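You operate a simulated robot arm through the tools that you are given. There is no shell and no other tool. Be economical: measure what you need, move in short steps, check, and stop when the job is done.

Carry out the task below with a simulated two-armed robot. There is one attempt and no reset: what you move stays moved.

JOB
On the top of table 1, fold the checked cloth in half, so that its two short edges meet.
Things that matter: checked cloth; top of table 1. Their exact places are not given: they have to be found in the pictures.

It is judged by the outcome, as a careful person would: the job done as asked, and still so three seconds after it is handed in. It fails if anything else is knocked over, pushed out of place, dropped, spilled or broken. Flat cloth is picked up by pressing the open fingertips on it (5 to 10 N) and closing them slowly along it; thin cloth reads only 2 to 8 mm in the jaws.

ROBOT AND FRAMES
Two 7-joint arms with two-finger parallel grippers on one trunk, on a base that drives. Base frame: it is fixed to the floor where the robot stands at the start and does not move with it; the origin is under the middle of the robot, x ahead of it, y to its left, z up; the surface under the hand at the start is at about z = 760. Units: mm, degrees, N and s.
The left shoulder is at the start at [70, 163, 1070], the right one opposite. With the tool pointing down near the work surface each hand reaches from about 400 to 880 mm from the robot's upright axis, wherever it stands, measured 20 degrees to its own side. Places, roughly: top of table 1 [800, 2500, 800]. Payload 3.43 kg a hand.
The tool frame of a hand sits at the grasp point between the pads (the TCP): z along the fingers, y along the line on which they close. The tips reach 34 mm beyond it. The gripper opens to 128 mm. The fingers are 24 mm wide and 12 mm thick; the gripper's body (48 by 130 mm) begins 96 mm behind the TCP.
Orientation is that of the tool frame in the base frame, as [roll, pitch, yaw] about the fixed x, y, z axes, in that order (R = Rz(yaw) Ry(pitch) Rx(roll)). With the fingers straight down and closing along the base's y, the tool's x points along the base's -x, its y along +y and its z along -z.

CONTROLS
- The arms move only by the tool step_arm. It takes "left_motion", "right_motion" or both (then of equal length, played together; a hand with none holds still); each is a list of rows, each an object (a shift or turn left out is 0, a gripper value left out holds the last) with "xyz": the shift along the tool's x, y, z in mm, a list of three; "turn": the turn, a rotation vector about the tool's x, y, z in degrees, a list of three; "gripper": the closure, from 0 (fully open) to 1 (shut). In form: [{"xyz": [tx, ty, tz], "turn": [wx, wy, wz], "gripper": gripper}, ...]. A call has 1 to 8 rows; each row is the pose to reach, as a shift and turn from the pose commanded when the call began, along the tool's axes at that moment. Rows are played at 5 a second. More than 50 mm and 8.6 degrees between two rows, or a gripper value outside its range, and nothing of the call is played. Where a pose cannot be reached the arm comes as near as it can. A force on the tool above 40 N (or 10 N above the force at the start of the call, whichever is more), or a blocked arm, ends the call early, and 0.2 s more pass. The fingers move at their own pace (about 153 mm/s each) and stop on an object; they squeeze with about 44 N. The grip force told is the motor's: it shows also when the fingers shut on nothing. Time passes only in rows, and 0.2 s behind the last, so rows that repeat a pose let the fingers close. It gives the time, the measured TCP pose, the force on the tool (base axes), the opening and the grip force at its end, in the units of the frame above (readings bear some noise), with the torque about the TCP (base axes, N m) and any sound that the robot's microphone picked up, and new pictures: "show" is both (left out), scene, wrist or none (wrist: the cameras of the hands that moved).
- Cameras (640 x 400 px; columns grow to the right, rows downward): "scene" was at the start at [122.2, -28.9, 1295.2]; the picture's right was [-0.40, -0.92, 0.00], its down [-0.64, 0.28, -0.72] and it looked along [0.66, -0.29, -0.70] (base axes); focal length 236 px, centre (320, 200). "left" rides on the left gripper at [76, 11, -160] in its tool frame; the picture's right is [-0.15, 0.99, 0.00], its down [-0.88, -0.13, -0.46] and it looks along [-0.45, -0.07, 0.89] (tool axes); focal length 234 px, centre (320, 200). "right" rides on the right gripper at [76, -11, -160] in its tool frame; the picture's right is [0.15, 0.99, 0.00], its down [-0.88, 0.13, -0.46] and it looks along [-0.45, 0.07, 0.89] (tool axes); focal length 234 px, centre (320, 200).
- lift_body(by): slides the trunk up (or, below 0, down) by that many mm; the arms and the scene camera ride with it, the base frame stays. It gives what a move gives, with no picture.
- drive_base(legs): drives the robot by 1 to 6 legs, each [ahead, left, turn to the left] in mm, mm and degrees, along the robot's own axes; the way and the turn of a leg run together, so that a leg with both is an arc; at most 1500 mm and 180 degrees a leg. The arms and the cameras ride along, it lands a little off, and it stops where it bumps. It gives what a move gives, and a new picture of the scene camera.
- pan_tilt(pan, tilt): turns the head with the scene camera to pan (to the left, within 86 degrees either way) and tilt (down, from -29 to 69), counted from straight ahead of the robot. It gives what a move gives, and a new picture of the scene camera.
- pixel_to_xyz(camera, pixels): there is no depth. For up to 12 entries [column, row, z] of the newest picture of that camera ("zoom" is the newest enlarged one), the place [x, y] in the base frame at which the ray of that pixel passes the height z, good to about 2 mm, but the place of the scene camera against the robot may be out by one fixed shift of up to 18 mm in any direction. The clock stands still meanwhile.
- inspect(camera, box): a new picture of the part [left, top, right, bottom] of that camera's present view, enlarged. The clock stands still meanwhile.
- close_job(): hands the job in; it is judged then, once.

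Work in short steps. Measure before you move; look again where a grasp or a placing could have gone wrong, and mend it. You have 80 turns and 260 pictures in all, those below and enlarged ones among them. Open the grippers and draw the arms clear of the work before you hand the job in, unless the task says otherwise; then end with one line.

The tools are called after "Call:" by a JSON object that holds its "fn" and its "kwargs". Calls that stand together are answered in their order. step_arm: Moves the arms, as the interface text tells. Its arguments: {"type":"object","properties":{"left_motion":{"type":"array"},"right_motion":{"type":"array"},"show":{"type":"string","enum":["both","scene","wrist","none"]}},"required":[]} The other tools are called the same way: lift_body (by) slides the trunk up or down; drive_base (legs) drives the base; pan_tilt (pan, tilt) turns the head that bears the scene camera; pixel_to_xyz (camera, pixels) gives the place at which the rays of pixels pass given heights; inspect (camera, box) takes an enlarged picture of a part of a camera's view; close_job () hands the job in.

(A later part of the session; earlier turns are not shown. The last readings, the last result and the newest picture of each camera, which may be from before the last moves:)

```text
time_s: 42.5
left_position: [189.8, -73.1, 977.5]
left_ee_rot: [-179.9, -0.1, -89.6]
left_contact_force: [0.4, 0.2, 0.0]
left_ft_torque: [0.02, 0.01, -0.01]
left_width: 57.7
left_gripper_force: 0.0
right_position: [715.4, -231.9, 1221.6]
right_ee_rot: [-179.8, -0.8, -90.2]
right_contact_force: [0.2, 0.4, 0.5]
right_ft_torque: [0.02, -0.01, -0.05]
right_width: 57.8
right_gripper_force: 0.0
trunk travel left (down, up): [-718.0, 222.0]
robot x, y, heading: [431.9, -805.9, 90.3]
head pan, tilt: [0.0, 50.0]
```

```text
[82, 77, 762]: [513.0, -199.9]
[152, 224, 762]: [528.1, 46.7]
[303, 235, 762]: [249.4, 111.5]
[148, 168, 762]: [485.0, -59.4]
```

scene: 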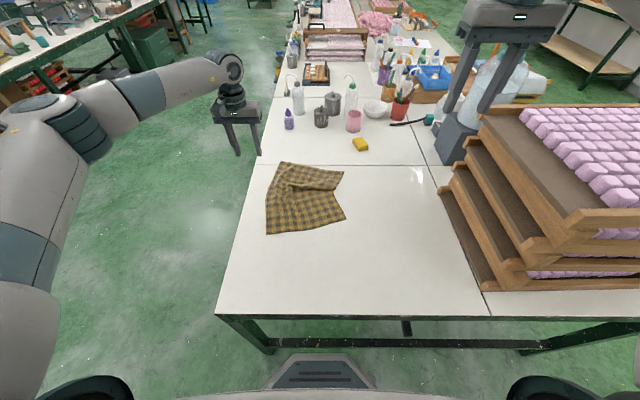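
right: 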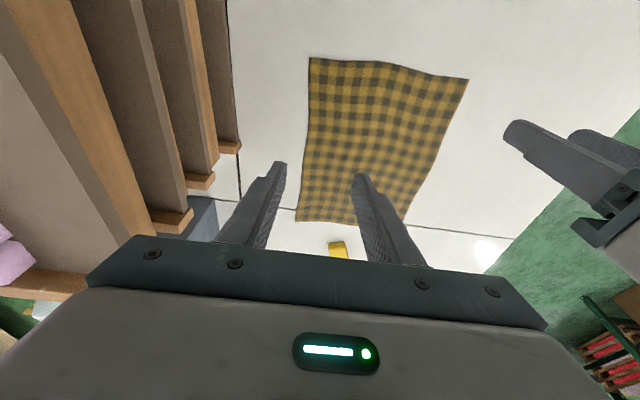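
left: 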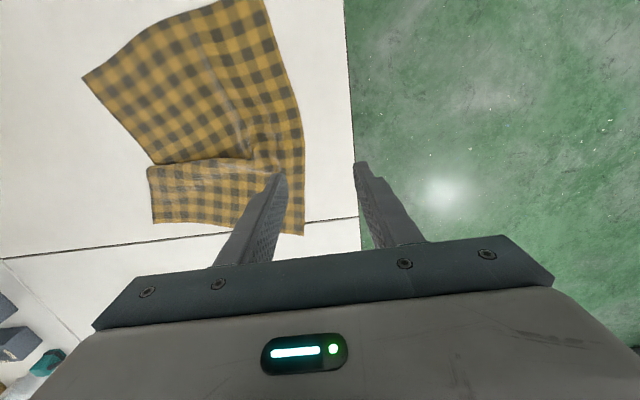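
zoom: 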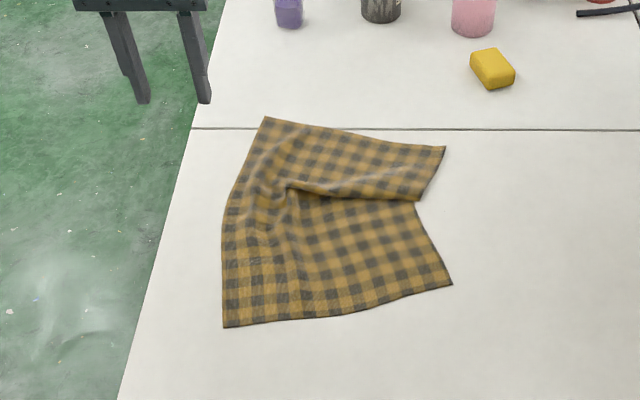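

I misread the zoom scale; corrected, corners are near-left ≈(233,−265), near-right ≈(513,−200), far-right ≈(528,47), far-left ≈(250,111). I shift the base 115 mm further left so the right elbow clears the stack.

Call:
{"fn": "drive_base", "kwargs": {"legs": [[0, 115, 0]]}}

Call:
{"fn": "pan_tilt", "kwargs": {"pan": -30, "tilt": 45}}

```text
time_s: 43.7
left_position: [75.8, -73.6, 976.3]
left_ee_rot: [179.9, -0.2, -89.5]
left_contact_force: [0.4, 0.4, -0.4]
left_ft_torque: [0.0, -0.02, -0.02]
left_width: 57.8
left_gripper_force: 0.0
right_position: [602.9, -231.2, 1221.7]
right_ee_rot: [-180.0, -1.0, -90.2]
right_contact_force: [-0.1, 0.4, -0.3]
right_ft_torque: [-0.01, 0.0, -0.01]
right_width: 57.5
right_gripper_force: 0.2
trunk travel left (down, up): [-718.0, 222.0]
robot x, y, heading: [310.6, -808.6, 90.4]
head pan, tilt: [0.0, 50.0]
```

scene: 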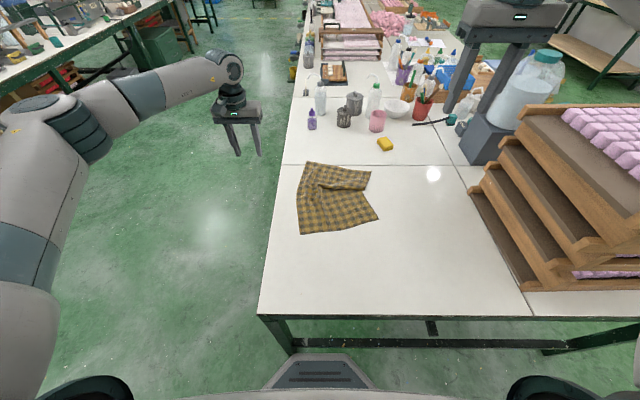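

```text
time_s: 44.6
left_position: [76.3, -74.6, 976.6]
left_ee_rot: [-180.0, 0.0, -89.5]
left_contact_force: [-0.6, 0.4, 0.0]
left_ft_torque: [-0.04, -0.02, 0.04]
left_width: 57.2
left_gripper_force: 0.2
right_position: [600.5, -231.7, 1221.8]
right_ee_rot: [-180.0, -0.9, -90.2]
right_contact_force: [0.6, -0.8, -1.1]
right_ft_torque: [-0.04, 0.0, 0.01]
right_width: 57.6
right_gripper_force: 0.1
trunk travel left (down, up): [-718.0, 222.0]
robot x, y, heading: [314.9, -815.2, 90.4]
head pan, tilt: [-30.0, 45.0]
```

scene: 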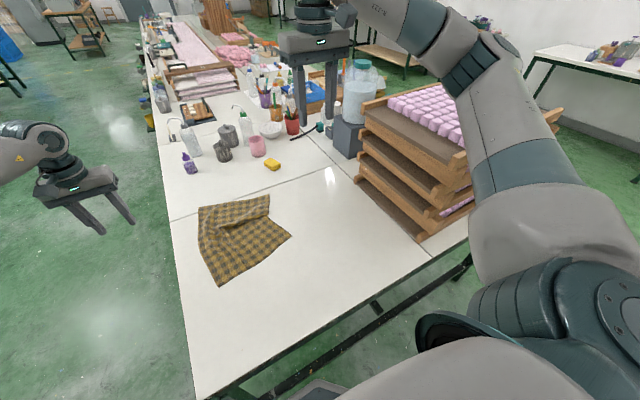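

The right elbow is now at about x≈710, clear of the stack (x≥870). I bring both hands above the near corners.

Call:
{"fn": "step_arm", "kwargs": {"left_motion": [{"xyz": [22, -22, 13]}, {"xyz": [44, -44, 26]}, {"xyz": [66, -66, 39]}, {"xyz": [88, -89, 52]}, {"xyz": [110, -111, 65]}, {"xyz": [132, -134, 78]}, {"xyz": [154, -157, 90]}, {"xyz": [172, -179, 100]}], "right_motion": [{"xyz": [-4, 25, 30]}, {"xyz": [-8, 45, 70]}, {"xyz": [-12, 60, 115]}, {"xyz": [-16, 72, 160]}, {"xyz": [-20, 82, 205]}, {"xyz": [-24, 92, 250]}, {"xyz": [-28, 102, 295]}, {"xyz": [-34, 110, 335]}], "show": "both"}}

```text
time_s: 46.4
left_position: [257.1, -244.3, 876.1]
left_ee_rot: [179.9, -0.1, -89.4]
left_contact_force: [0.6, 0.2, 0.2]
left_ft_torque: [0.0, 0.0, 0.01]
left_width: 57.6
left_gripper_force: 0.0
right_position: [492.7, -202.6, 884.4]
right_ee_rot: [-180.0, -0.9, -90.1]
right_contact_force: [-0.3, 0.4, -0.3]
right_ft_torque: [-0.03, 0.04, 0.0]
right_width: 57.4
right_gripper_force: 0.1
trunk travel left (down, up): [-718.0, 222.0]
robot x, y, heading: [315.1, -809.8, 90.3]
head pan, tilt: [-30.0, 45.0]
```

scene: 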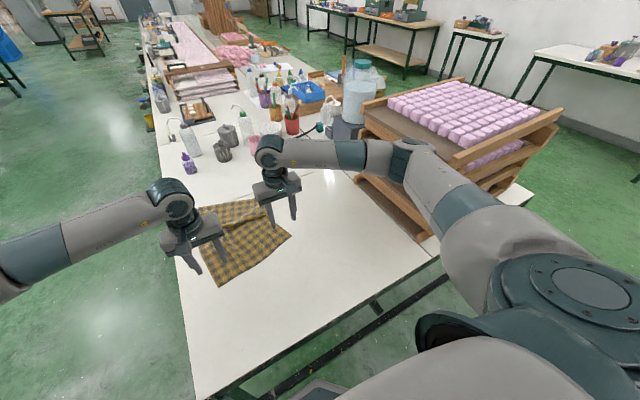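
right: 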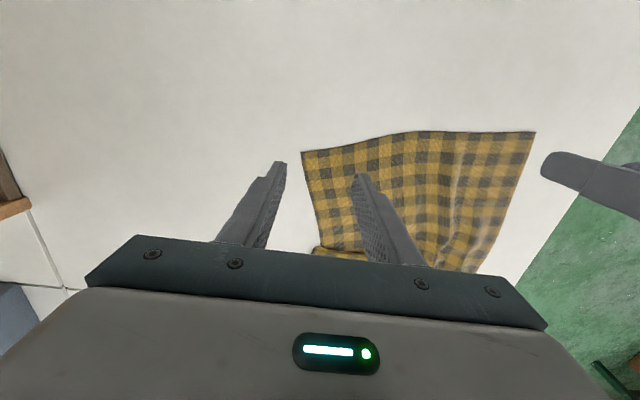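
left: 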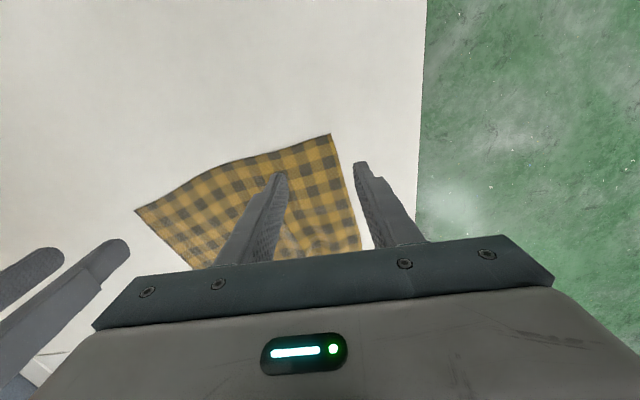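

Call:
{"fn": "pixel_to_xyz", "kwargs": {"camera": "right", "pixels": [[302, 153, 762], [345, 145, 762], [410, 131, 762], [535, 132, 762]]}}

Call:
{"fn": "pixel_to_xyz", "kwargs": {"camera": "left", "pixels": [[331, 135, 762], [300, 146, 762], [250, 158, 762], [136, 210, 762]]}}

```text
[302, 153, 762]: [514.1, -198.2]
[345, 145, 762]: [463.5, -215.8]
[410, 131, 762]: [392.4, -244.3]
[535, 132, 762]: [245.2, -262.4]
```

```text
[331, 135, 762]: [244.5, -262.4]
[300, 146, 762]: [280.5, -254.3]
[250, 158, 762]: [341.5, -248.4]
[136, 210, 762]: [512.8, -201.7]
```

Corners are confirmed at (514,−199) and (245,−262). I align each hand with its local edge, go over the grasp points (474,−201) and (284,−242), and descend to just above the cloth.

Call:
{"fn": "step_arm", "kwargs": {"left_motion": [{"xyz": [0, -27, 20], "turn": [0, 0, -5]}, {"xyz": [-2, -27, 40], "turn": [0, 0, -8]}, {"xyz": [-2, -27, 60], "turn": [0, 0, -8]}, {"xyz": [-2, -27, 72], "turn": [0, 0, -8]}, {"xyz": [-2, -27, 77], "turn": [0, 0, -8]}], "right_motion": [{"xyz": [0, 19, 20], "turn": [0, 0, -6]}, {"xyz": [-2, 19, 45], "turn": [0, 0, -12]}, {"xyz": [-2, 19, 65], "turn": [0, 0, -18]}, {"xyz": [-2, 19, 80], "turn": [0, 0, -18]}, {"xyz": [-2, 19, 86], "turn": [0, 0, -18]}], "show": "wrist"}}

```text
time_s: 47.6
left_position: [282.8, -240.5, 799.1]
left_ee_rot: [179.9, -0.1, -81.4]
left_contact_force: [0.1, 0.8, 0.4]
left_ft_torque: [0.0, 0.01, 0.0]
left_width: 57.6
left_gripper_force: 0.1
right_position: [473.2, -203.2, 799.4]
right_ee_rot: [179.9, -1.0, -72.1]
right_contact_force: [-0.1, -0.2, 0.2]
right_ft_torque: [0.0, -0.02, 0.02]
right_width: 57.7
right_gripper_force: 0.0
trunk travel left (down, up): [-718.0, 222.0]
robot x, y, heading: [312.7, -809.6, 90.4]
head pan, tilt: [-30.0, 45.0]
```

right: 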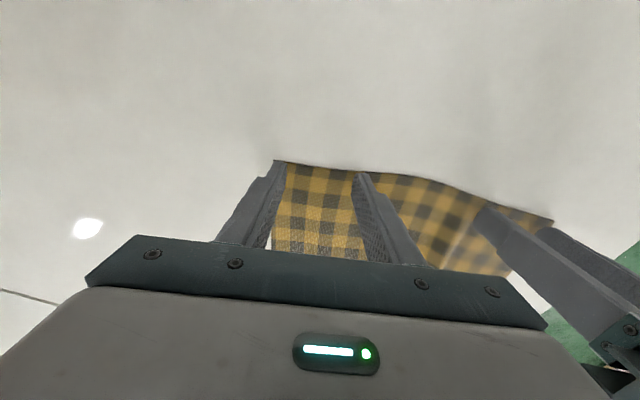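
left: 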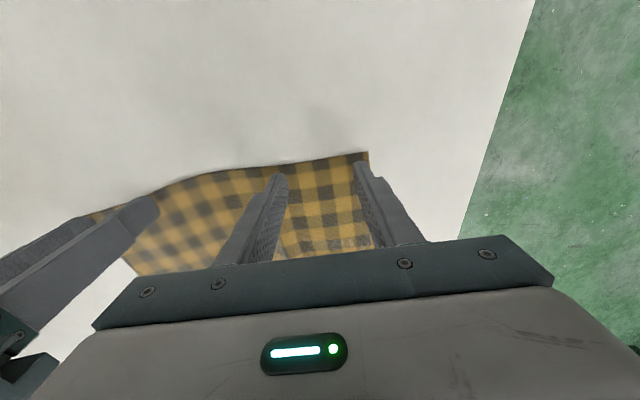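

Both straddle the edge well. I nudge the right hand 5 mm inward and lower both to light contact.

Call:
{"fn": "step_arm", "kwargs": {"left_motion": [{"xyz": [-1, 0, 2]}, {"xyz": [-1, 0, 4]}, {"xyz": [-1, 0, 5]}, {"xyz": [-1, 0, 6]}], "right_motion": [{"xyz": [-5, 0, 2]}, {"xyz": [-5, 0, 4]}, {"xyz": [-5, 0, 5]}, {"xyz": [-5, 0, 6]}], "show": "none"}}

```text
time_s: 48.6
left_position: [283.2, -241.0, 795.5]
left_ee_rot: [180.0, 0.1, -81.5]
left_contact_force: [-0.6, 2.4, 11.3]
left_ft_torque: [0.02, 0.12, -0.03]
left_width: 57.3
left_gripper_force: 0.1
right_position: [471.6, -198.3, 795.5]
right_ee_rot: [179.9, -0.9, -72.2]
right_contact_force: [0.8, 0.4, 11.8]
right_ft_torque: [0.21, -0.32, 0.02]
right_width: 57.6
right_gripper_force: 0.1
trunk travel left (down, up): [-718.0, 222.0]
robot x, y, heading: [313.7, -811.2, 90.3]
head pan, tilt: [-30.0, 45.0]
```

Contact is ~11 N on each; I close both slowly.

Call:
{"fn": "step_arm", "kwargs": {"left_motion": [{"gripper": 0.62}, {"gripper": 0.69}, {"gripper": 0.76}, {"gripper": 0.83}, {"gripper": 0.9}, {"gripper": 0.96}, {"gripper": 1.0}, {"gripper": 1.0}], "right_motion": [{"gripper": 0.62}, {"gripper": 0.69}, {"gripper": 0.76}, {"gripper": 0.83}, {"gripper": 0.9}, {"gripper": 0.96}, {"gripper": 1.0}, {"gripper": 1.0}], "show": "wrist"}}

```text
time_s: 50.4
left_position: [283.3, -242.5, 795.4]
left_ee_rot: [179.9, 0.2, -81.4]
left_contact_force: [-0.4, -0.2, 16.7]
left_ft_torque: [-0.06, 0.02, 0.02]
left_width: 2.5
left_gripper_force: 36.9
right_position: [471.9, -199.6, 795.5]
right_ee_rot: [179.9, -0.8, -72.2]
right_contact_force: [1.2, 0.8, 18.8]
right_ft_torque: [0.13, -0.1, 0.0]
right_width: 2.2
right_gripper_force: 36.7
trunk travel left (down, up): [-718.0, 222.0]
robot x, y, heading: [311.1, -810.8, 90.5]
head pan, tilt: [-30.0, 45.0]
```

right: 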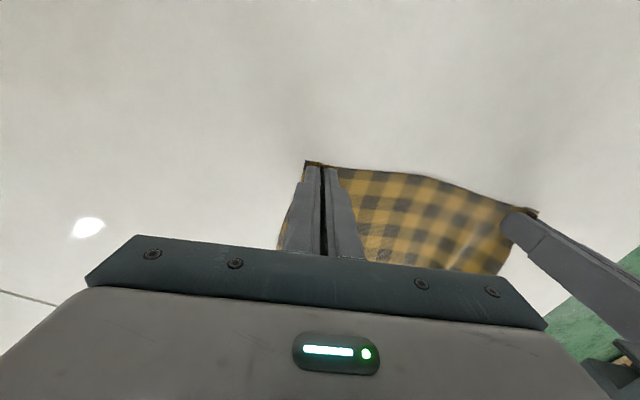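
left: 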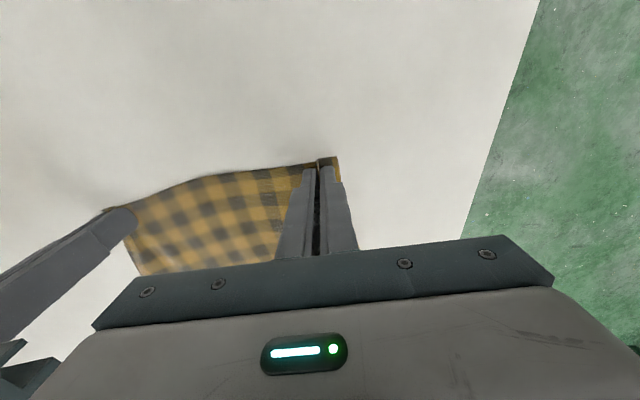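

Both grips hold (2.5 and 2.2 mm). I lift 8 mm, straighten the hands, and draw the right corner toward me to open the pleat.

Call:
{"fn": "step_arm", "kwargs": {"left_motion": [{"xyz": [0, 0, -8]}, {"xyz": [5, 0, -8], "turn": [0, 0, 3]}, {"xyz": [10, -1, -8], "turn": [0, 0, 6]}, {"xyz": [15, -2, -8], "turn": [0, 0, 8.5]}, {"xyz": [19, -3, -8], "turn": [0, 0, 8.5]}], "right_motion": [{"xyz": [0, 0, -8]}, {"xyz": [25, 4, -8], "turn": [0, 0, 6]}, {"xyz": [50, 9, -8], "turn": [0, 0, 12]}, {"xyz": [75, 13, -8], "turn": [0, 0, 18]}, {"xyz": [99, 17, -8], "turn": [0, 0, 18]}], "show": "both"}}

```text
time_s: 51.6
left_position: [289.5, -260.2, 803.2]
left_ee_rot: [180.0, -0.1, -90.0]
left_contact_force: [5.6, -1.2, 0.2]
left_ft_torque: [-0.02, -0.2, 0.03]
left_width: 2.4
left_gripper_force: 36.9
right_position: [486.7, -298.7, 804.5]
right_ee_rot: [-179.9, -0.8, -90.1]
right_contact_force: [-6.2, 1.0, -0.9]
right_ft_torque: [0.03, 0.21, 0.04]
right_width: 2.1
right_gripper_force: 36.8
trunk travel left (down, up): [-718.0, 222.0]
robot x, y, heading: [310.1, -807.7, 90.4]
head pan, tilt: [-30.0, 45.0]
```

scene: 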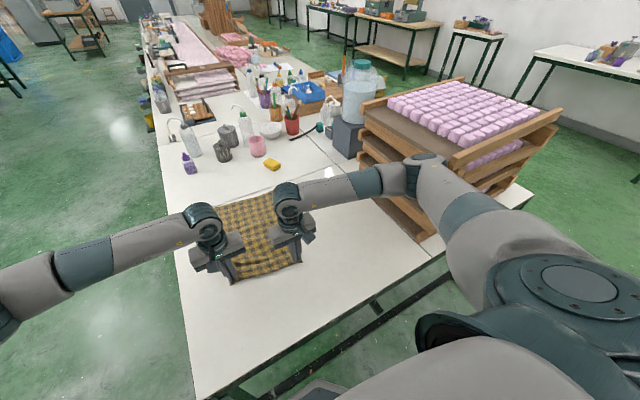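
right: 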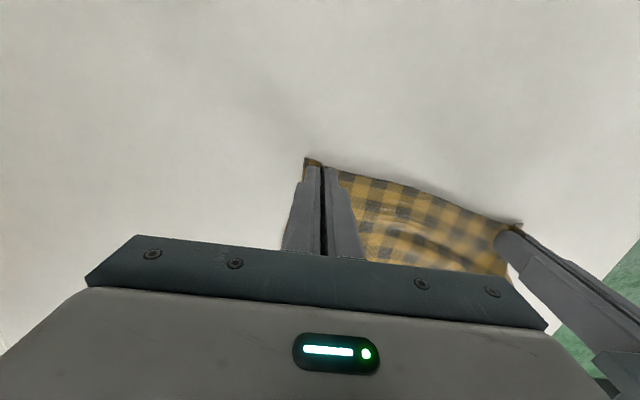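
left: 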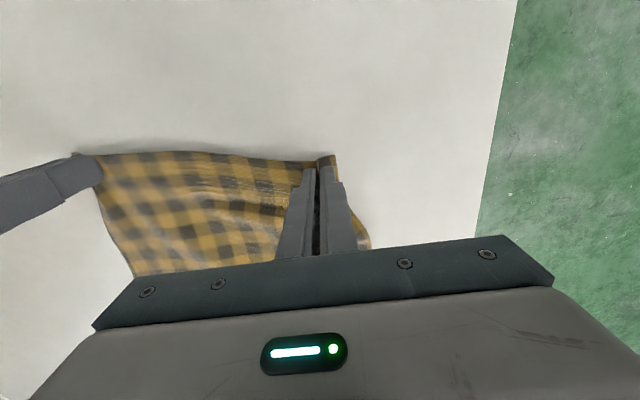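

The edge is now taut between the hands (~6 N). I level both hands and pull the cloth toward me to y≈−375.

Call:
{"fn": "step_arm", "kwargs": {"left_motion": [{"xyz": [20, 0, 0]}, {"xyz": [40, 0, 0]}, {"xyz": [65, 0, 0]}, {"xyz": [90, 0, 0]}, {"xyz": [115, 0, 0]}], "right_motion": [{"xyz": [6, 2, 0]}, {"xyz": [16, 4, 0]}, {"xyz": [30, 5, 0]}, {"xyz": [52, 5, 0]}, {"xyz": [76, 5, 0]}], "show": "both"}}

Call:
{"fn": "pan_tilt", "kwargs": {"pan": 0, "tilt": 58}}

```text
time_s: 52.8
left_position: [283.8, -373.4, 801.8]
left_ee_rot: [-179.6, 0.0, -89.8]
left_contact_force: [0.7, -0.9, 0.3]
left_ft_torque: [0.03, 0.03, 0.05]
left_width: 2.2
left_gripper_force: 37.1
right_position: [473.8, -372.7, 806.3]
right_ee_rot: [-179.5, -0.8, -90.0]
right_contact_force: [-0.7, -0.2, 0.0]
right_ft_torque: [-0.01, -0.01, 0.05]
right_width: 2.2
right_gripper_force: 36.7
trunk travel left (down, up): [-718.0, 222.0]
robot x, y, heading: [311.0, -806.0, 90.5]
head pan, tilt: [-30.0, 45.0]
```

scene: 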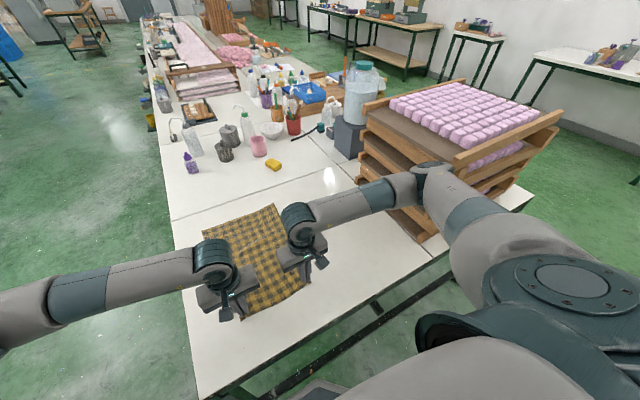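
right: 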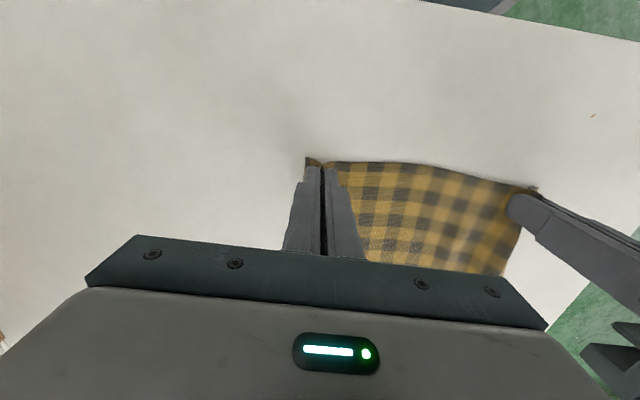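
left: 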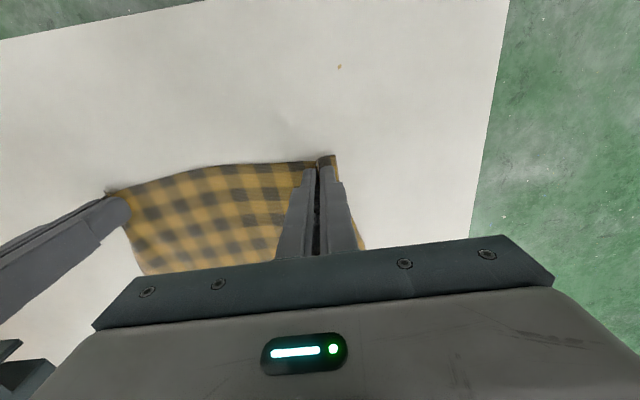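

```text
time_s: 53.8
left_position: [283.9, -372.9, 800.9]
left_ee_rot: [-179.6, -0.2, -89.9]
left_contact_force: [0.7, 0.2, -0.2]
left_ft_torque: [0.01, -0.02, 0.04]
left_width: 2.1
left_gripper_force: 36.8
right_position: [475.6, -373.8, 805.1]
right_ee_rot: [-179.3, -1.1, -90.2]
right_contact_force: [-0.1, 0.1, 0.1]
right_ft_torque: [0.01, -0.04, 0.03]
right_width: 2.1
right_gripper_force: 37.3
trunk travel left (down, up): [-718.0, 222.0]
robot x, y, heading: [308.3, -808.8, 90.4]
head pan, tilt: [0.0, 58.0]
```

scene: 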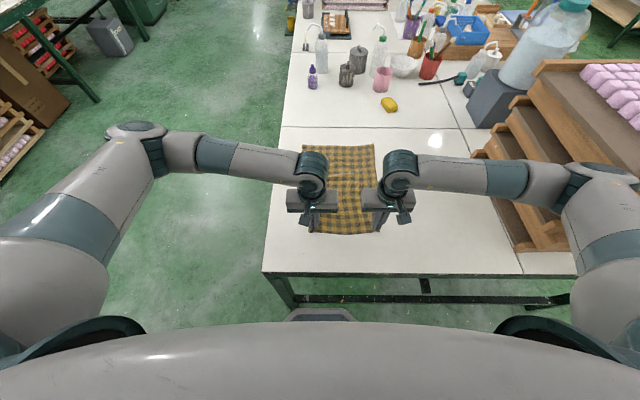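

The cloth now lies straight. I zoom to check flatness and the far edge.

Call:
{"fn": "inspect", "kwargs": {"camera": "scene", "box": [265, 125, 425, 245]}}

Call:
{"fn": "pixel_to_xyz", "kwargs": {"camera": "scene", "pixels": [[301, 148, 762], [374, 144, 762], [382, 231, 762], [310, 233, 762]]}}

```text
3.33 times, centred on (345, 185) of scene
```

zoom: 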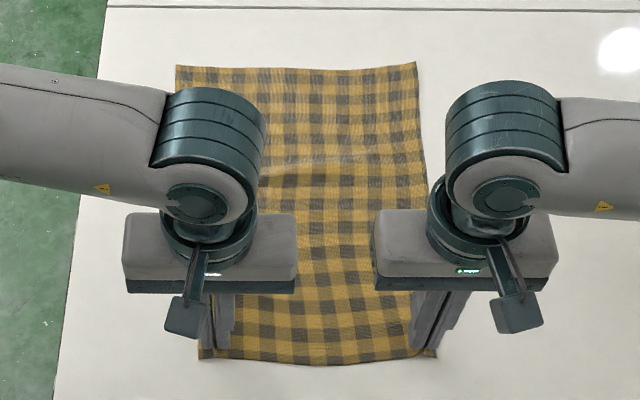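

```text
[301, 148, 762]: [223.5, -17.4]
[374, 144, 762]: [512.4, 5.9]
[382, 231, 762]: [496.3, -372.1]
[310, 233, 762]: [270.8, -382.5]
```

Both ends are held and the cloth is straight. Since the held strip keeps its edge facing me, the clean fold is: lift the cloth until it hangs, touch the free edge down, lay the lower half away from me, then bring the held edge back on top of the free edge. First I lift.

Call:
{"fn": "step_arm", "kwargs": {"left_motion": [{"xyz": [0, 0, -25]}, {"xyz": [-5, 0, -50]}, {"xyz": [-10, 0, -80]}, {"xyz": [-20, 0, -110]}, {"xyz": [-30, 0, -140]}, {"xyz": [-40, 0, -170]}, {"xyz": [-50, 0, -200]}, {"xyz": [-60, 0, -230]}], "right_motion": [{"xyz": [0, 0, -25]}, {"xyz": [-5, 0, -50]}, {"xyz": [-10, 0, -80]}, {"xyz": [-20, 0, -110]}, {"xyz": [-30, 0, -140]}, {"xyz": [-40, 0, -170]}, {"xyz": [-50, 0, -200]}, {"xyz": [-60, 0, -230]}], "show": "scene"}}

Call:
{"fn": "step_arm", "kwargs": {"left_motion": [{"xyz": [-8, 0, -25]}, {"xyz": [-16, 0, -50]}, {"xyz": [-24, 0, -75]}, {"xyz": [-32, 0, -100]}, {"xyz": [-40, 0, -120]}, {"xyz": [-50, 0, -140]}, {"xyz": [-63, 0, -150]}, {"xyz": [-63, 0, -150]}], "right_motion": [{"xyz": [-8, 0, -25]}, {"xyz": [-16, 0, -50]}, {"xyz": [-24, 0, -75]}, {"xyz": [-32, 0, -100]}, {"xyz": [-40, 0, -120]}, {"xyz": [-50, 0, -140]}, {"xyz": [-63, 0, -150]}, {"xyz": [-63, 0, -150]}], "show": "scene"}}

```text
time_s: 55.6
left_position: [288.0, -313.2, 1033.0]
left_ee_rot: [-179.9, 0.0, -90.1]
left_contact_force: [-0.2, -0.4, 0.0]
left_ft_torque: [0.03, -0.05, 0.04]
left_width: 2.2
left_gripper_force: 37.1
right_position: [480.9, -310.1, 1033.9]
right_ee_rot: [-179.8, -0.9, -90.2]
right_contact_force: [0.0, 0.1, -0.1]
right_ft_torque: [0.0, -0.04, 0.04]
right_width: 1.9
right_gripper_force: 36.7
trunk travel left (down, up): [-718.0, 222.0]
robot x, y, heading: [310.5, -809.8, 90.2]
head pan, tilt: [0.0, 58.0]
```

scene: 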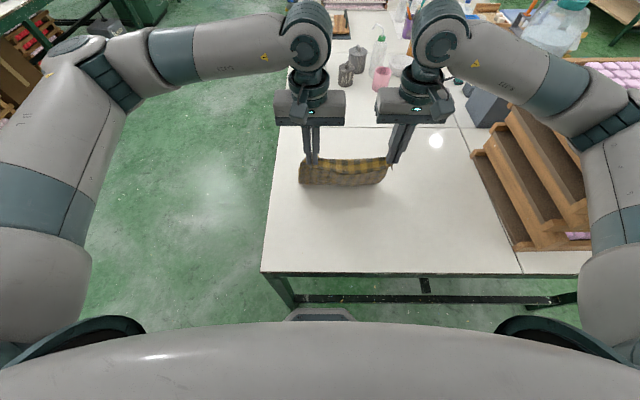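

```text
time_s: 57.4
left_position: [288.9, -249.9, 1181.6]
left_ee_rot: [179.8, -0.1, -90.0]
left_contact_force: [0.4, 0.1, 0.3]
left_ft_torque: [-0.01, -0.02, 0.02]
left_width: 2.1
left_gripper_force: 37.0
right_position: [480.4, -244.8, 1184.2]
right_ee_rot: [-179.8, -1.0, -90.1]
right_contact_force: [0.1, -0.1, -0.4]
right_ft_torque: [0.01, 0.0, -0.01]
right_width: 1.9
right_gripper_force: 36.4
trunk travel left (down, up): [-718.0, 222.0]
robot x, y, heading: [310.8, -808.3, 90.3]
head pan, tilt: [0.0, 58.0]
```

scene: 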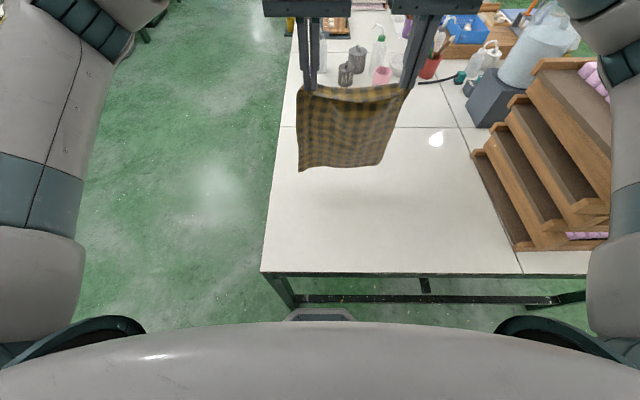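

It hangs cleanly, bottom edge from (298,170) to (382,165). I check where that edge is.

Call:
{"fn": "inspect", "kwargs": {"camera": "scene", "box": [260, 60, 420, 190]}}

Call:
{"fn": "pixel_to_xyz", "kwargs": {"camera": "scene", "pixels": [[298, 171, 765], [298, 171, 800], [380, 166, 765], [380, 166, 800], [298, 171, 840]]}}

```text
3.08 times, centred on (340, 125) of scene
```

zoom: 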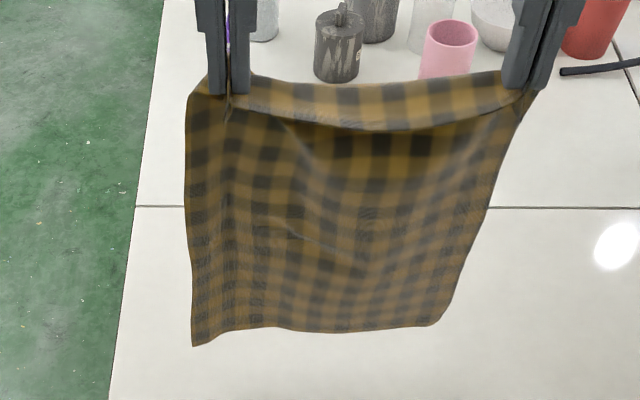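

```text
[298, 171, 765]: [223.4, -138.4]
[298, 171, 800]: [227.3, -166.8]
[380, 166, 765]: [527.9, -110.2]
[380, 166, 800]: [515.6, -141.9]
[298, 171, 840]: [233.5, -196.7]
```

The bottom edge seems to be swung slightly forward; I hold still a moment and look again.

Call:
{"fn": "step_arm", "kwargs": {"left_motion": [{"xyz": [0, 0, 0]}, {"xyz": [0, 0, 0]}, {"xyz": [0, 0, 0]}, {"xyz": [0, 0, 0]}, {"xyz": [0, 0, 0]}], "show": "none"}}

Call:
{"fn": "inspect", "kwargs": {"camera": "scene", "box": [260, 60, 420, 190]}}

```text
time_s: 58.6
left_position: [288.8, -249.2, 1181.8]
left_ee_rot: [-179.9, -0.1, -90.0]
left_contact_force: [-0.1, -0.6, -0.1]
left_ft_torque: [0.0, -0.04, 0.04]
left_width: 2.2
left_gripper_force: 37.0
right_position: [479.5, -244.4, 1183.1]
right_ee_rot: [-179.8, -1.0, -90.2]
right_contact_force: [-0.3, -0.1, 0.1]
right_ft_torque: [-0.01, -0.02, 0.05]
right_width: 1.7
right_gripper_force: 36.4
trunk travel left (down, up): [-718.0, 222.0]
robot x, y, heading: [310.6, -808.1, 90.3]
head pan, tilt: [0.0, 58.0]
```

```text
3.08 times, centred on (340, 125) of scene
```

zoom: 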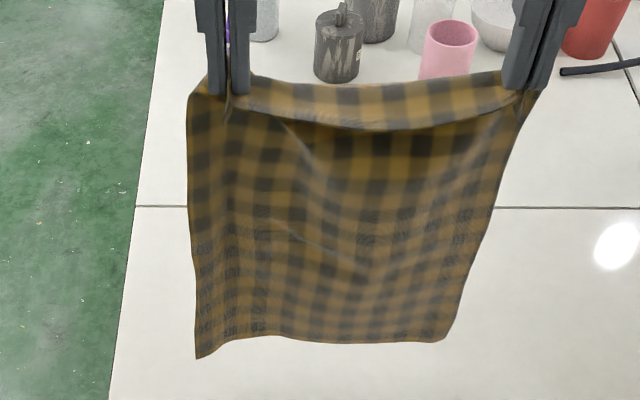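

Swing has settled. Now I lower while moving forward so the free edge touches down and trails, laying the lower half away from me.

Call:
{"fn": "step_arm", "kwargs": {"left_motion": [{"xyz": [-30, 0, 10]}, {"xyz": [-55, 0, 30]}, {"xyz": [-78, 0, 55]}, {"xyz": [-98, 0, 80]}, {"xyz": [-118, 0, 105]}, {"xyz": [-135, 0, 130]}], "right_motion": [{"xyz": [-30, 0, 10]}, {"xyz": [-55, 0, 30]}, {"xyz": [-78, 0, 55]}, {"xyz": [-98, 0, 80]}, {"xyz": [-118, 0, 105]}, {"xyz": [-135, 0, 130]}], "show": "scene"}}

Call:
{"fn": "inspect", "kwargs": {"camera": "scene", "box": [250, 60, 430, 210]}}

```text
time_s: 60.0
left_position: [289.1, -114.2, 1049.8]
left_ee_rot: [-180.0, -0.1, -90.0]
left_contact_force: [0.5, -0.5, -0.6]
left_ft_torque: [-0.05, -0.03, 0.03]
left_width: 2.0
left_gripper_force: 37.0
right_position: [480.5, -110.3, 1049.5]
right_ee_rot: [-179.8, -1.1, -90.2]
right_contact_force: [0.4, 0.0, -0.4]
right_ft_torque: [-0.05, -0.01, 0.06]
right_width: 1.9
right_gripper_force: 36.6
trunk travel left (down, up): [-718.0, 222.0]
robot x, y, heading: [315.2, -808.4, 90.6]
head pan, tilt: [0.0, 58.0]
```

scene: 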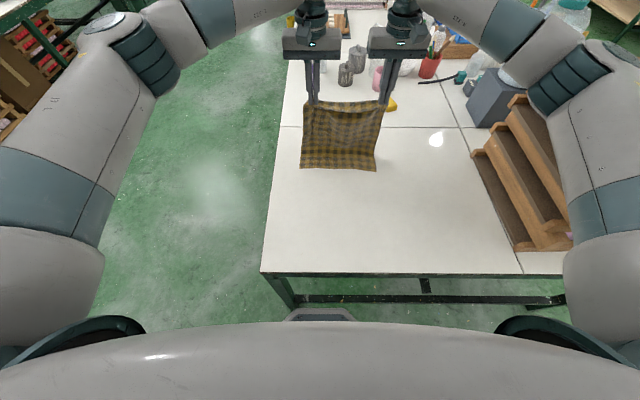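

```text
2.67 times, centred on (340, 135) of scene
```

zoom: 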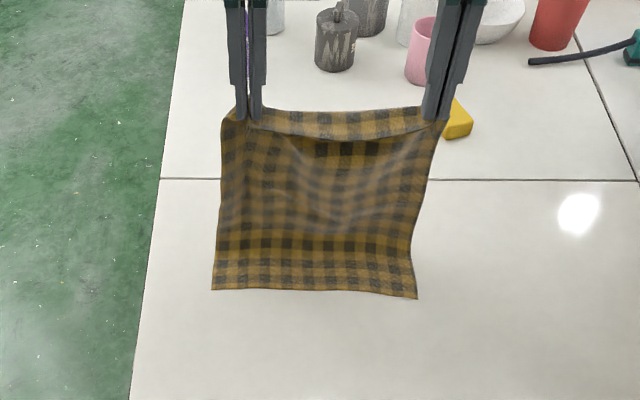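

Works well: the free edge lies flat at about (300,169)–(376,172). I carry on forward to about y≈+15 before coming back over.

Call:
{"fn": "step_arm", "kwargs": {"left_motion": [{"xyz": [-30, 0, 8]}, {"xyz": [-60, 0, 20]}, {"xyz": [-90, 0, 34]}, {"xyz": [-115, 0, 50]}, {"xyz": [-127, 0, 66]}], "right_motion": [{"xyz": [-30, 0, 8]}, {"xyz": [-60, 0, 20]}, {"xyz": [-90, 0, 34]}, {"xyz": [-115, 0, 50]}, {"xyz": [-127, 0, 66]}], "show": "none"}}

Call:
{"fn": "inspect", "kwargs": {"camera": "scene", "box": [250, 60, 430, 210]}}

```text
time_s: 61.2
left_position: [283.7, -4.9, 993.4]
left_ee_rot: [-180.0, -0.2, -90.0]
left_contact_force: [1.5, 0.4, 0.0]
left_ft_torque: [0.04, -0.07, 0.06]
left_width: 2.3
left_gripper_force: 37.3
left hand out of reach, approached as far as the arm can: row 4, 5
right_position: [478.4, 15.4, 982.6]
right_ee_rot: [-179.9, -0.9, -90.1]
right_contact_force: [-2.4, -0.6, 0.5]
right_ft_torque: [0.01, -0.01, 0.01]
right_width: 1.9
right_gripper_force: 36.7
trunk travel left (down, up): [-718.0, 222.0]
robot x, y, heading: [313.3, -808.8, 90.5]
head pan, tilt: [0.0, 58.0]
```

```text
2.67 times, centred on (340, 135) of scene
```

zoom: 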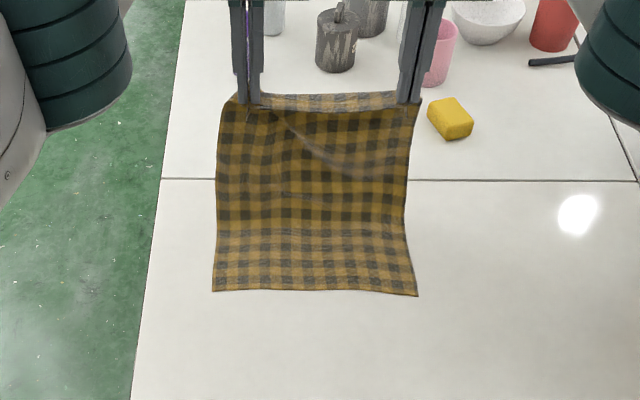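

The lower half lies flat and the free edge hasn't moved. Now I begin the return arc, back toward me and down.

Call:
{"fn": "step_arm", "kwargs": {"left_motion": [{"xyz": [14, 0, 25]}, {"xyz": [30, 0, 50]}, {"xyz": [52, 0, 75]}, {"xyz": [75, 0, 98]}], "right_motion": [{"xyz": [14, 0, 25]}, {"xyz": [30, 0, 50]}, {"xyz": [52, 0, 75]}, {"xyz": [75, 0, 98]}], "show": "none"}}

Call:
{"fn": "inspect", "kwargs": {"camera": "scene", "box": [250, 60, 430, 210]}}

```text
time_s: 62.2
left_position: [285.1, -79.3, 895.8]
left_ee_rot: [180.0, -0.1, -90.0]
left_contact_force: [2.0, 0.7, 0.6]
left_ft_torque: [0.01, -0.13, 0.04]
left_width: 2.3
left_gripper_force: 37.2
right_position: [481.2, -63.9, 884.7]
right_ee_rot: [-179.9, -0.9, -90.1]
right_contact_force: [-2.9, 0.1, -0.1]
right_ft_torque: [0.0, 0.11, 0.05]
right_width: 1.7
right_gripper_force: 36.9
trunk travel left (down, up): [-718.0, 222.0]
robot x, y, heading: [312.9, -808.9, 90.5]
head pan, tilt: [0.0, 58.0]
```

```text
2.67 times, centred on (340, 135) of scene
```

zoom: 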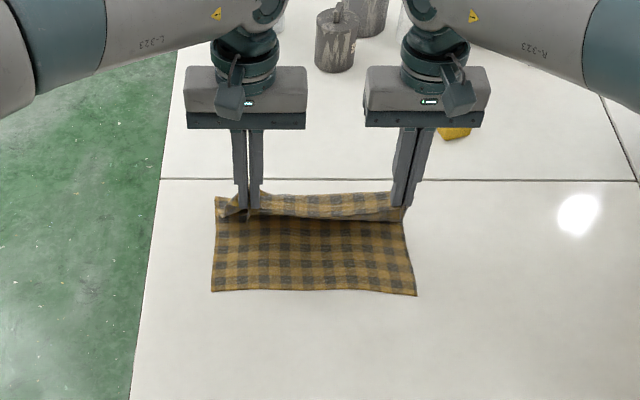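

The fold is forming nicely. I measure the free edge with the wrist cameras to place the held edge exactly over it.

Call:
{"fn": "inspect", "kwargs": {"camera": "left", "box": [0, 0, 640, 400]}}

Call:
{"fn": "inspect", "kwargs": {"camera": "right", "box": [0, 0, 640, 400]}}

```text
1.00 times, centred on (320, 200) of left (not enlarged: the box is as wide or as high as the picture)
```

zoom: 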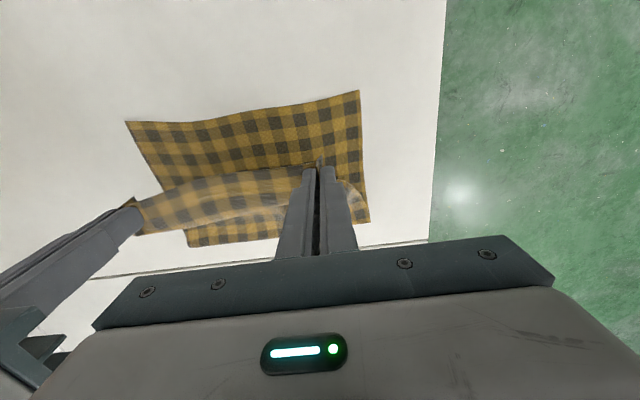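

```text
1.00 times, centred on (320, 200) of right (not enlarged: the box is as wide or as high as the picture)
```

zoom: 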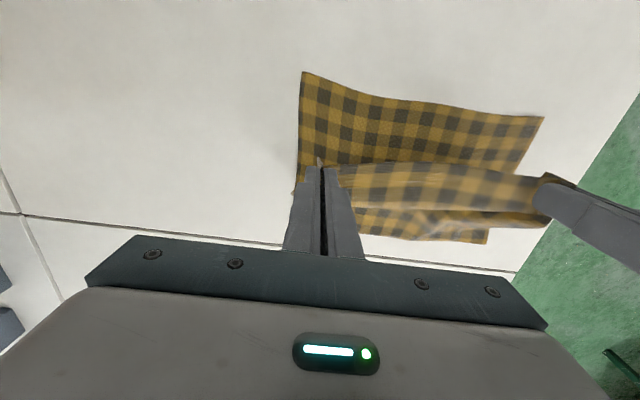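

Call:
{"fn": "pixel_to_xyz", "kwargs": {"camera": "zoom", "pixels": [[303, 73, 762], [410, 103, 762], [543, 117, 762], [487, 243, 762]]}}

Call:
{"fn": "pixel_to_xyz", "kwargs": {"camera": "left", "pixels": [[359, 91, 762], [126, 122, 762]]}}

```text
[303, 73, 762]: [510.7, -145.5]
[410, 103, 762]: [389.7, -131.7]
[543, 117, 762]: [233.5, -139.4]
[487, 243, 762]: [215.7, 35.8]
```

```text
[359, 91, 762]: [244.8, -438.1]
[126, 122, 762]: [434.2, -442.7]
```

Free edge corners: (511,−145) and (233,−139). With the held edge ~12–15 mm behind each TCP, targets are left (273,−128) and right (470,−128), at z≈797.

Call:
{"fn": "step_arm", "kwargs": {"left_motion": [{"xyz": [12, 3, 24]}, {"xyz": [24, 6, 46]}, {"xyz": [36, 9, 66]}, {"xyz": [45, 12, 84]}, {"xyz": [49, 12, 97]}, {"xyz": [49, 12, 97]}], "right_motion": [{"xyz": [16, 3, 20]}, {"xyz": [32, 6, 40]}, {"xyz": [46, 9, 58]}, {"xyz": [58, 11, 74]}, {"xyz": [63, 11, 86]}, {"xyz": [63, 11, 86]}], "show": "wrist"}}

Call:
{"fn": "inspect", "kwargs": {"camera": "scene", "box": [250, 60, 430, 210]}}

```text
time_s: 63.6
left_position: [272.4, -129.2, 799.6]
left_ee_rot: [-179.9, 0.0, -90.0]
left_contact_force: [3.1, 0.0, 0.8]
left_ft_torque: [0.02, -0.11, 0.02]
left_width: 2.1
left_gripper_force: 37.4
right_position: [470.9, -127.3, 800.4]
right_ee_rot: [-179.9, -1.0, -90.2]
right_contact_force: [-2.6, 0.0, -0.7]
right_ft_torque: [0.0, 0.08, 0.05]
right_width: 1.9
right_gripper_force: 36.6
trunk travel left (down, up): [-718.0, 222.0]
robot x, y, heading: [310.9, -811.7, 90.4]
head pan, tilt: [0.0, 58.0]
```

right: 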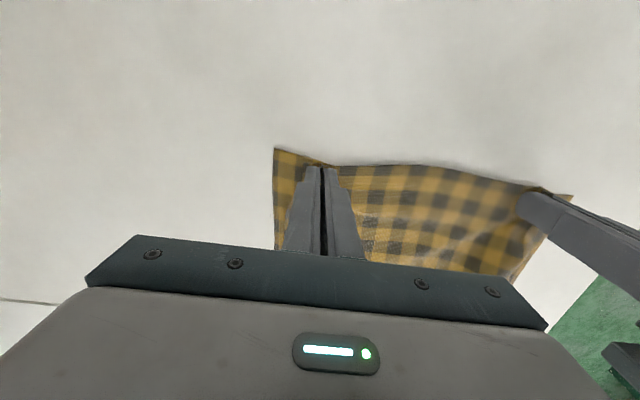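
left: 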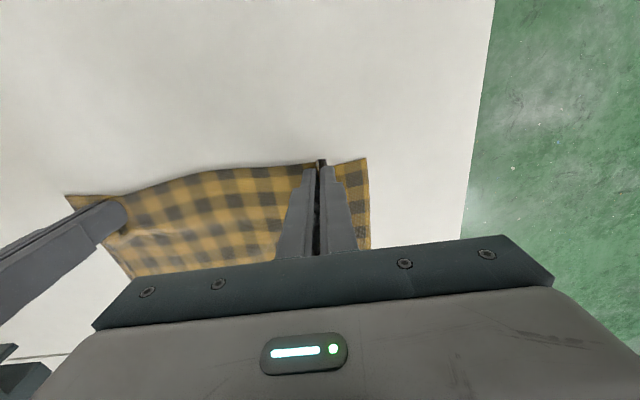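

```text
2.67 times, centred on (340, 135) of scene
```

zoom: 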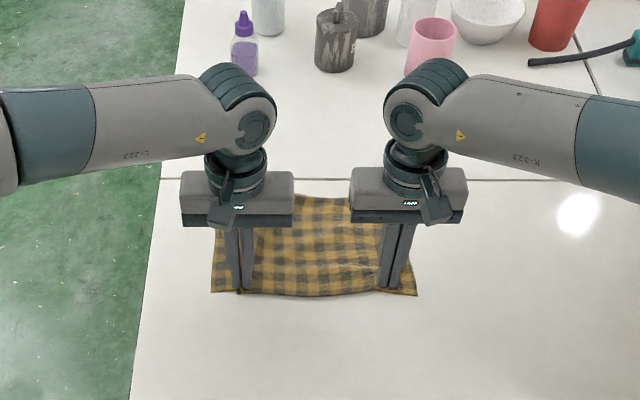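

Edges coincide in the views. I lower to light contact and open slowly, so the opening fingers spread the pinched cloth back out.

Call:
{"fn": "step_arm", "kwargs": {"left_motion": [{"xyz": [0, 0, 2]}, {"xyz": [0, 0, 4]}, {"xyz": [0, 0, 4], "gripper": 0.93}, {"xyz": [0, 0, 4], "gripper": 0.85}, {"xyz": [0, 0, 4], "gripper": 0.77}, {"xyz": [0, 0, 4], "gripper": 0.69}, {"xyz": [0, 0, 4], "gripper": 0.62}, {"xyz": [0, 0, 4], "gripper": 0.55}], "right_motion": [{"xyz": [0, 0, 2]}, {"xyz": [0, 0, 4]}, {"xyz": [0, 0, 4], "gripper": 0.93}, {"xyz": [0, 0, 4], "gripper": 0.85}, {"xyz": [0, 0, 4], "gripper": 0.77}, {"xyz": [0, 0, 4], "gripper": 0.69}, {"xyz": [0, 0, 4], "gripper": 0.62}, {"xyz": [0, 0, 4], "gripper": 0.55}], "show": "wrist"}}

```text
time_s: 65.4
left_position: [273.3, -129.9, 797.6]
left_ee_rot: [-179.9, -0.1, -89.9]
left_contact_force: [4.1, 0.8, 13.8]
left_ft_torque: [0.04, 0.18, -0.03]
left_width: 54.2
left_gripper_force: 0.1
right_position: [471.2, -127.7, 797.3]
right_ee_rot: [-179.9, -0.8, -90.2]
right_contact_force: [0.2, -0.3, -0.4]
right_ft_torque: [0.01, 0.0, 0.02]
right_width: 57.6
right_gripper_force: 0.1
trunk travel left (down, up): [-718.0, 222.0]
robot x, y, heading: [311.7, -809.0, 90.5]
head pan, tilt: [0.0, 58.0]
```

right: 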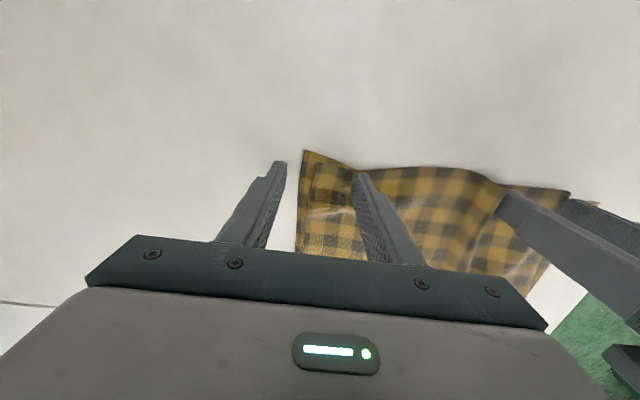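
left: 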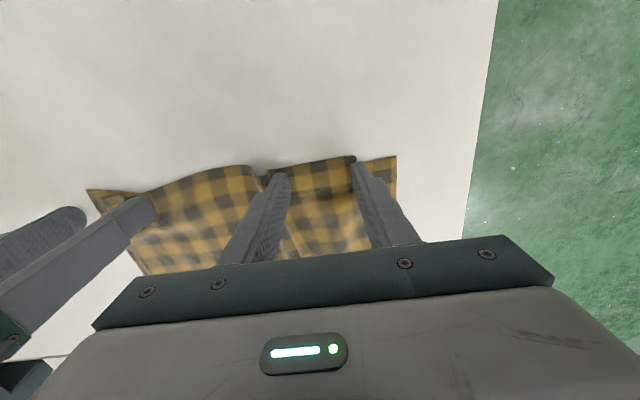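

The cloth moved a little sideways as the fingers opened. I lift straight up to see the result.

Call:
{"fn": "step_arm", "kwargs": {"left_motion": [{"xyz": [0, 0, -20]}, {"xyz": [0, 0, -65]}, {"xyz": [0, 0, -110]}, {"xyz": [20, 30, -145]}, {"xyz": [30, 70, -170]}], "right_motion": [{"xyz": [0, 0, -20]}, {"xyz": [0, 0, -65]}, {"xyz": [0, 0, -110]}, {"xyz": [20, -30, -145]}, {"xyz": [30, -70, -170]}], "show": "both"}}

Call:
{"fn": "inspect", "kwargs": {"camera": "scene", "box": [270, 110, 410, 200]}}

```text
refused: row 4 steps farther than a row can; nothing moved
```

```text
4.44 times, centred on (340, 155) of scene
```

zoom: 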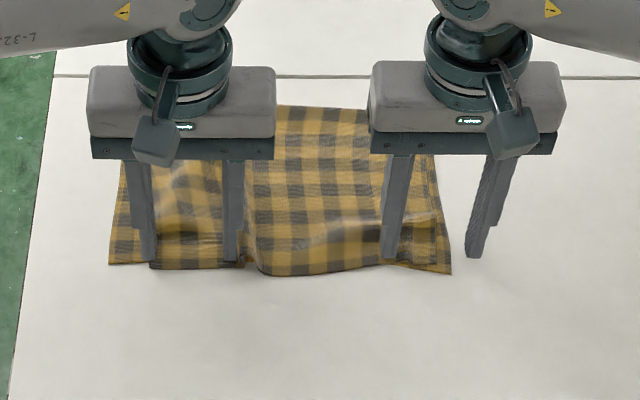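

Row too large; I repeat the lift with smaller steps.

Call:
{"fn": "step_arm", "kwargs": {"left_motion": [{"xyz": [0, 0, -20]}, {"xyz": [0, 0, -60]}, {"xyz": [0, 0, -100]}, {"xyz": [10, 20, -135]}, {"xyz": [20, 50, -160]}, {"xyz": [30, 80, -175]}], "right_motion": [{"xyz": [0, 0, -20]}, {"xyz": [0, 0, -60]}, {"xyz": [0, 0, -100]}, {"xyz": [10, -20, -135]}, {"xyz": [20, -50, -160]}, {"xyz": [30, -80, -175]}], "show": "wrist"}}

Call:
{"fn": "inspect", "kwargs": {"camera": "scene", "box": [270, 110, 410, 200]}}

```text
time_s: 66.8
left_position: [193.4, -159.0, 971.4]
left_ee_rot: [179.9, 0.0, -90.0]
left_contact_force: [-0.3, -0.4, 0.9]
left_ft_torque: [0.01, 0.01, 0.06]
left_width: 57.7
left_gripper_force: 0.0
right_position: [549.4, -155.5, 973.0]
right_ee_rot: [-179.8, -0.8, -90.1]
right_contact_force: [0.9, -0.7, 0.7]
right_ft_torque: [0.0, -0.03, 0.02]
right_width: 57.6
right_gripper_force: 0.1
trunk travel left (down, up): [-718.0, 222.0]
robot x, y, heading: [315.0, -808.0, 90.1]
head pan, tilt: [0.0, 58.0]
```

right: 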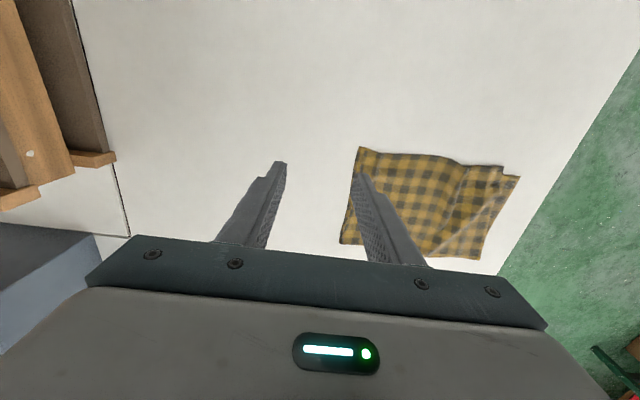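
left: 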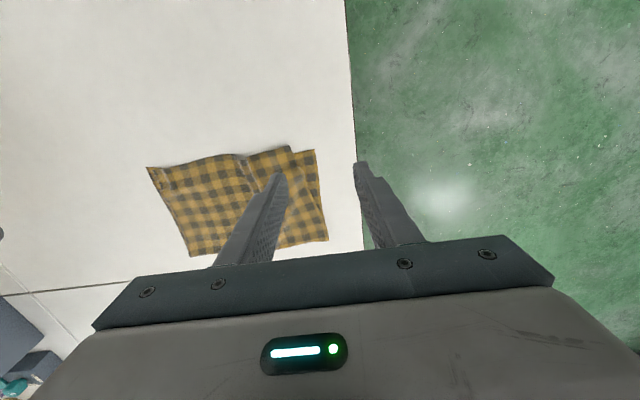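

```text
4.44 times, centred on (340, 155) of scene
```

zoom: 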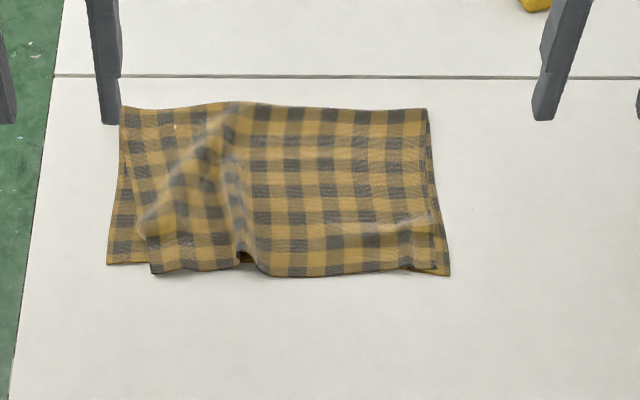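

A nice half fold; remaining flaws: the top layer's near-left corner is inset ~25–30 mm with a ridge beside it. I'll measure and then draw that corner left.

Call:
{"fn": "pixel_to_xyz", "kwargs": {"camera": "left", "pixels": [[315, 150, 762], [289, 146, 764], [295, 153, 764], [240, 154, 770], [147, 167, 763], [327, 240, 763], [190, 255, 763]]}}

Call:
{"fn": "inspect", "kwargs": {"camera": "left", "box": [130, 120, 350, 260]}}

Call:
{"fn": "pixel_to_xyz", "kwargs": {"camera": "right", "pixels": [[358, 148, 762], [520, 177, 762], [503, 167, 764], [465, 160, 766], [340, 244, 763], [479, 258, 763]]}}

Call:
{"fn": "inspect", "kwargs": {"camera": "right", "box": [320, 130, 540, 270]}}

```text
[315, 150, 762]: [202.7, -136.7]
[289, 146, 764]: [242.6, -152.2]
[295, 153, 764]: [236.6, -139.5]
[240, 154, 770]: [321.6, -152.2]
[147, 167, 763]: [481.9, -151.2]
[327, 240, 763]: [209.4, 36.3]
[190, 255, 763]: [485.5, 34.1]
```

```text
2.86 times, centred on (240, 190) of left
```

zoom: 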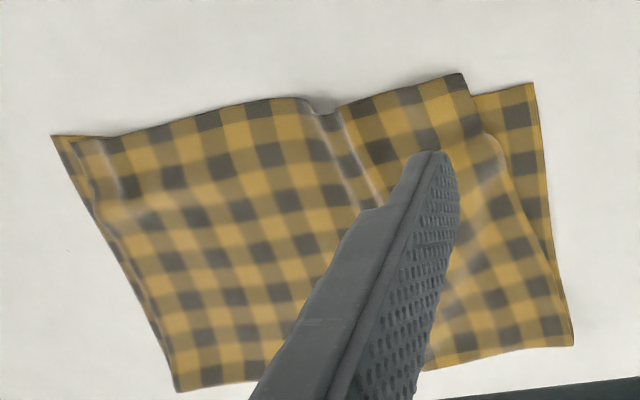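

```text
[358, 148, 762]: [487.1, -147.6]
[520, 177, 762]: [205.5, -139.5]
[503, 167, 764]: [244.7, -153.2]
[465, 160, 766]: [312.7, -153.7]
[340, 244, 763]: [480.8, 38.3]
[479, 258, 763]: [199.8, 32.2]
```

```text
2.86 times, centred on (430, 200) of right
```

zoom: 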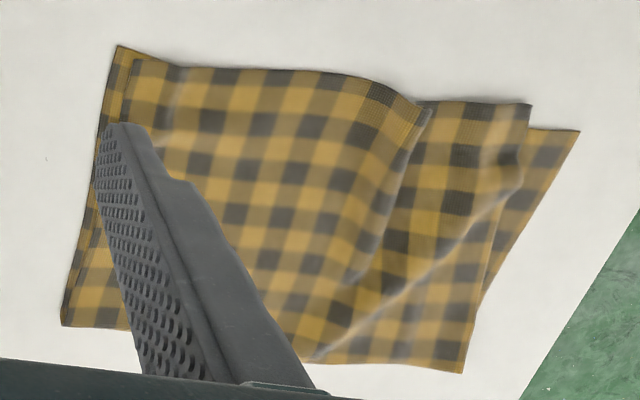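

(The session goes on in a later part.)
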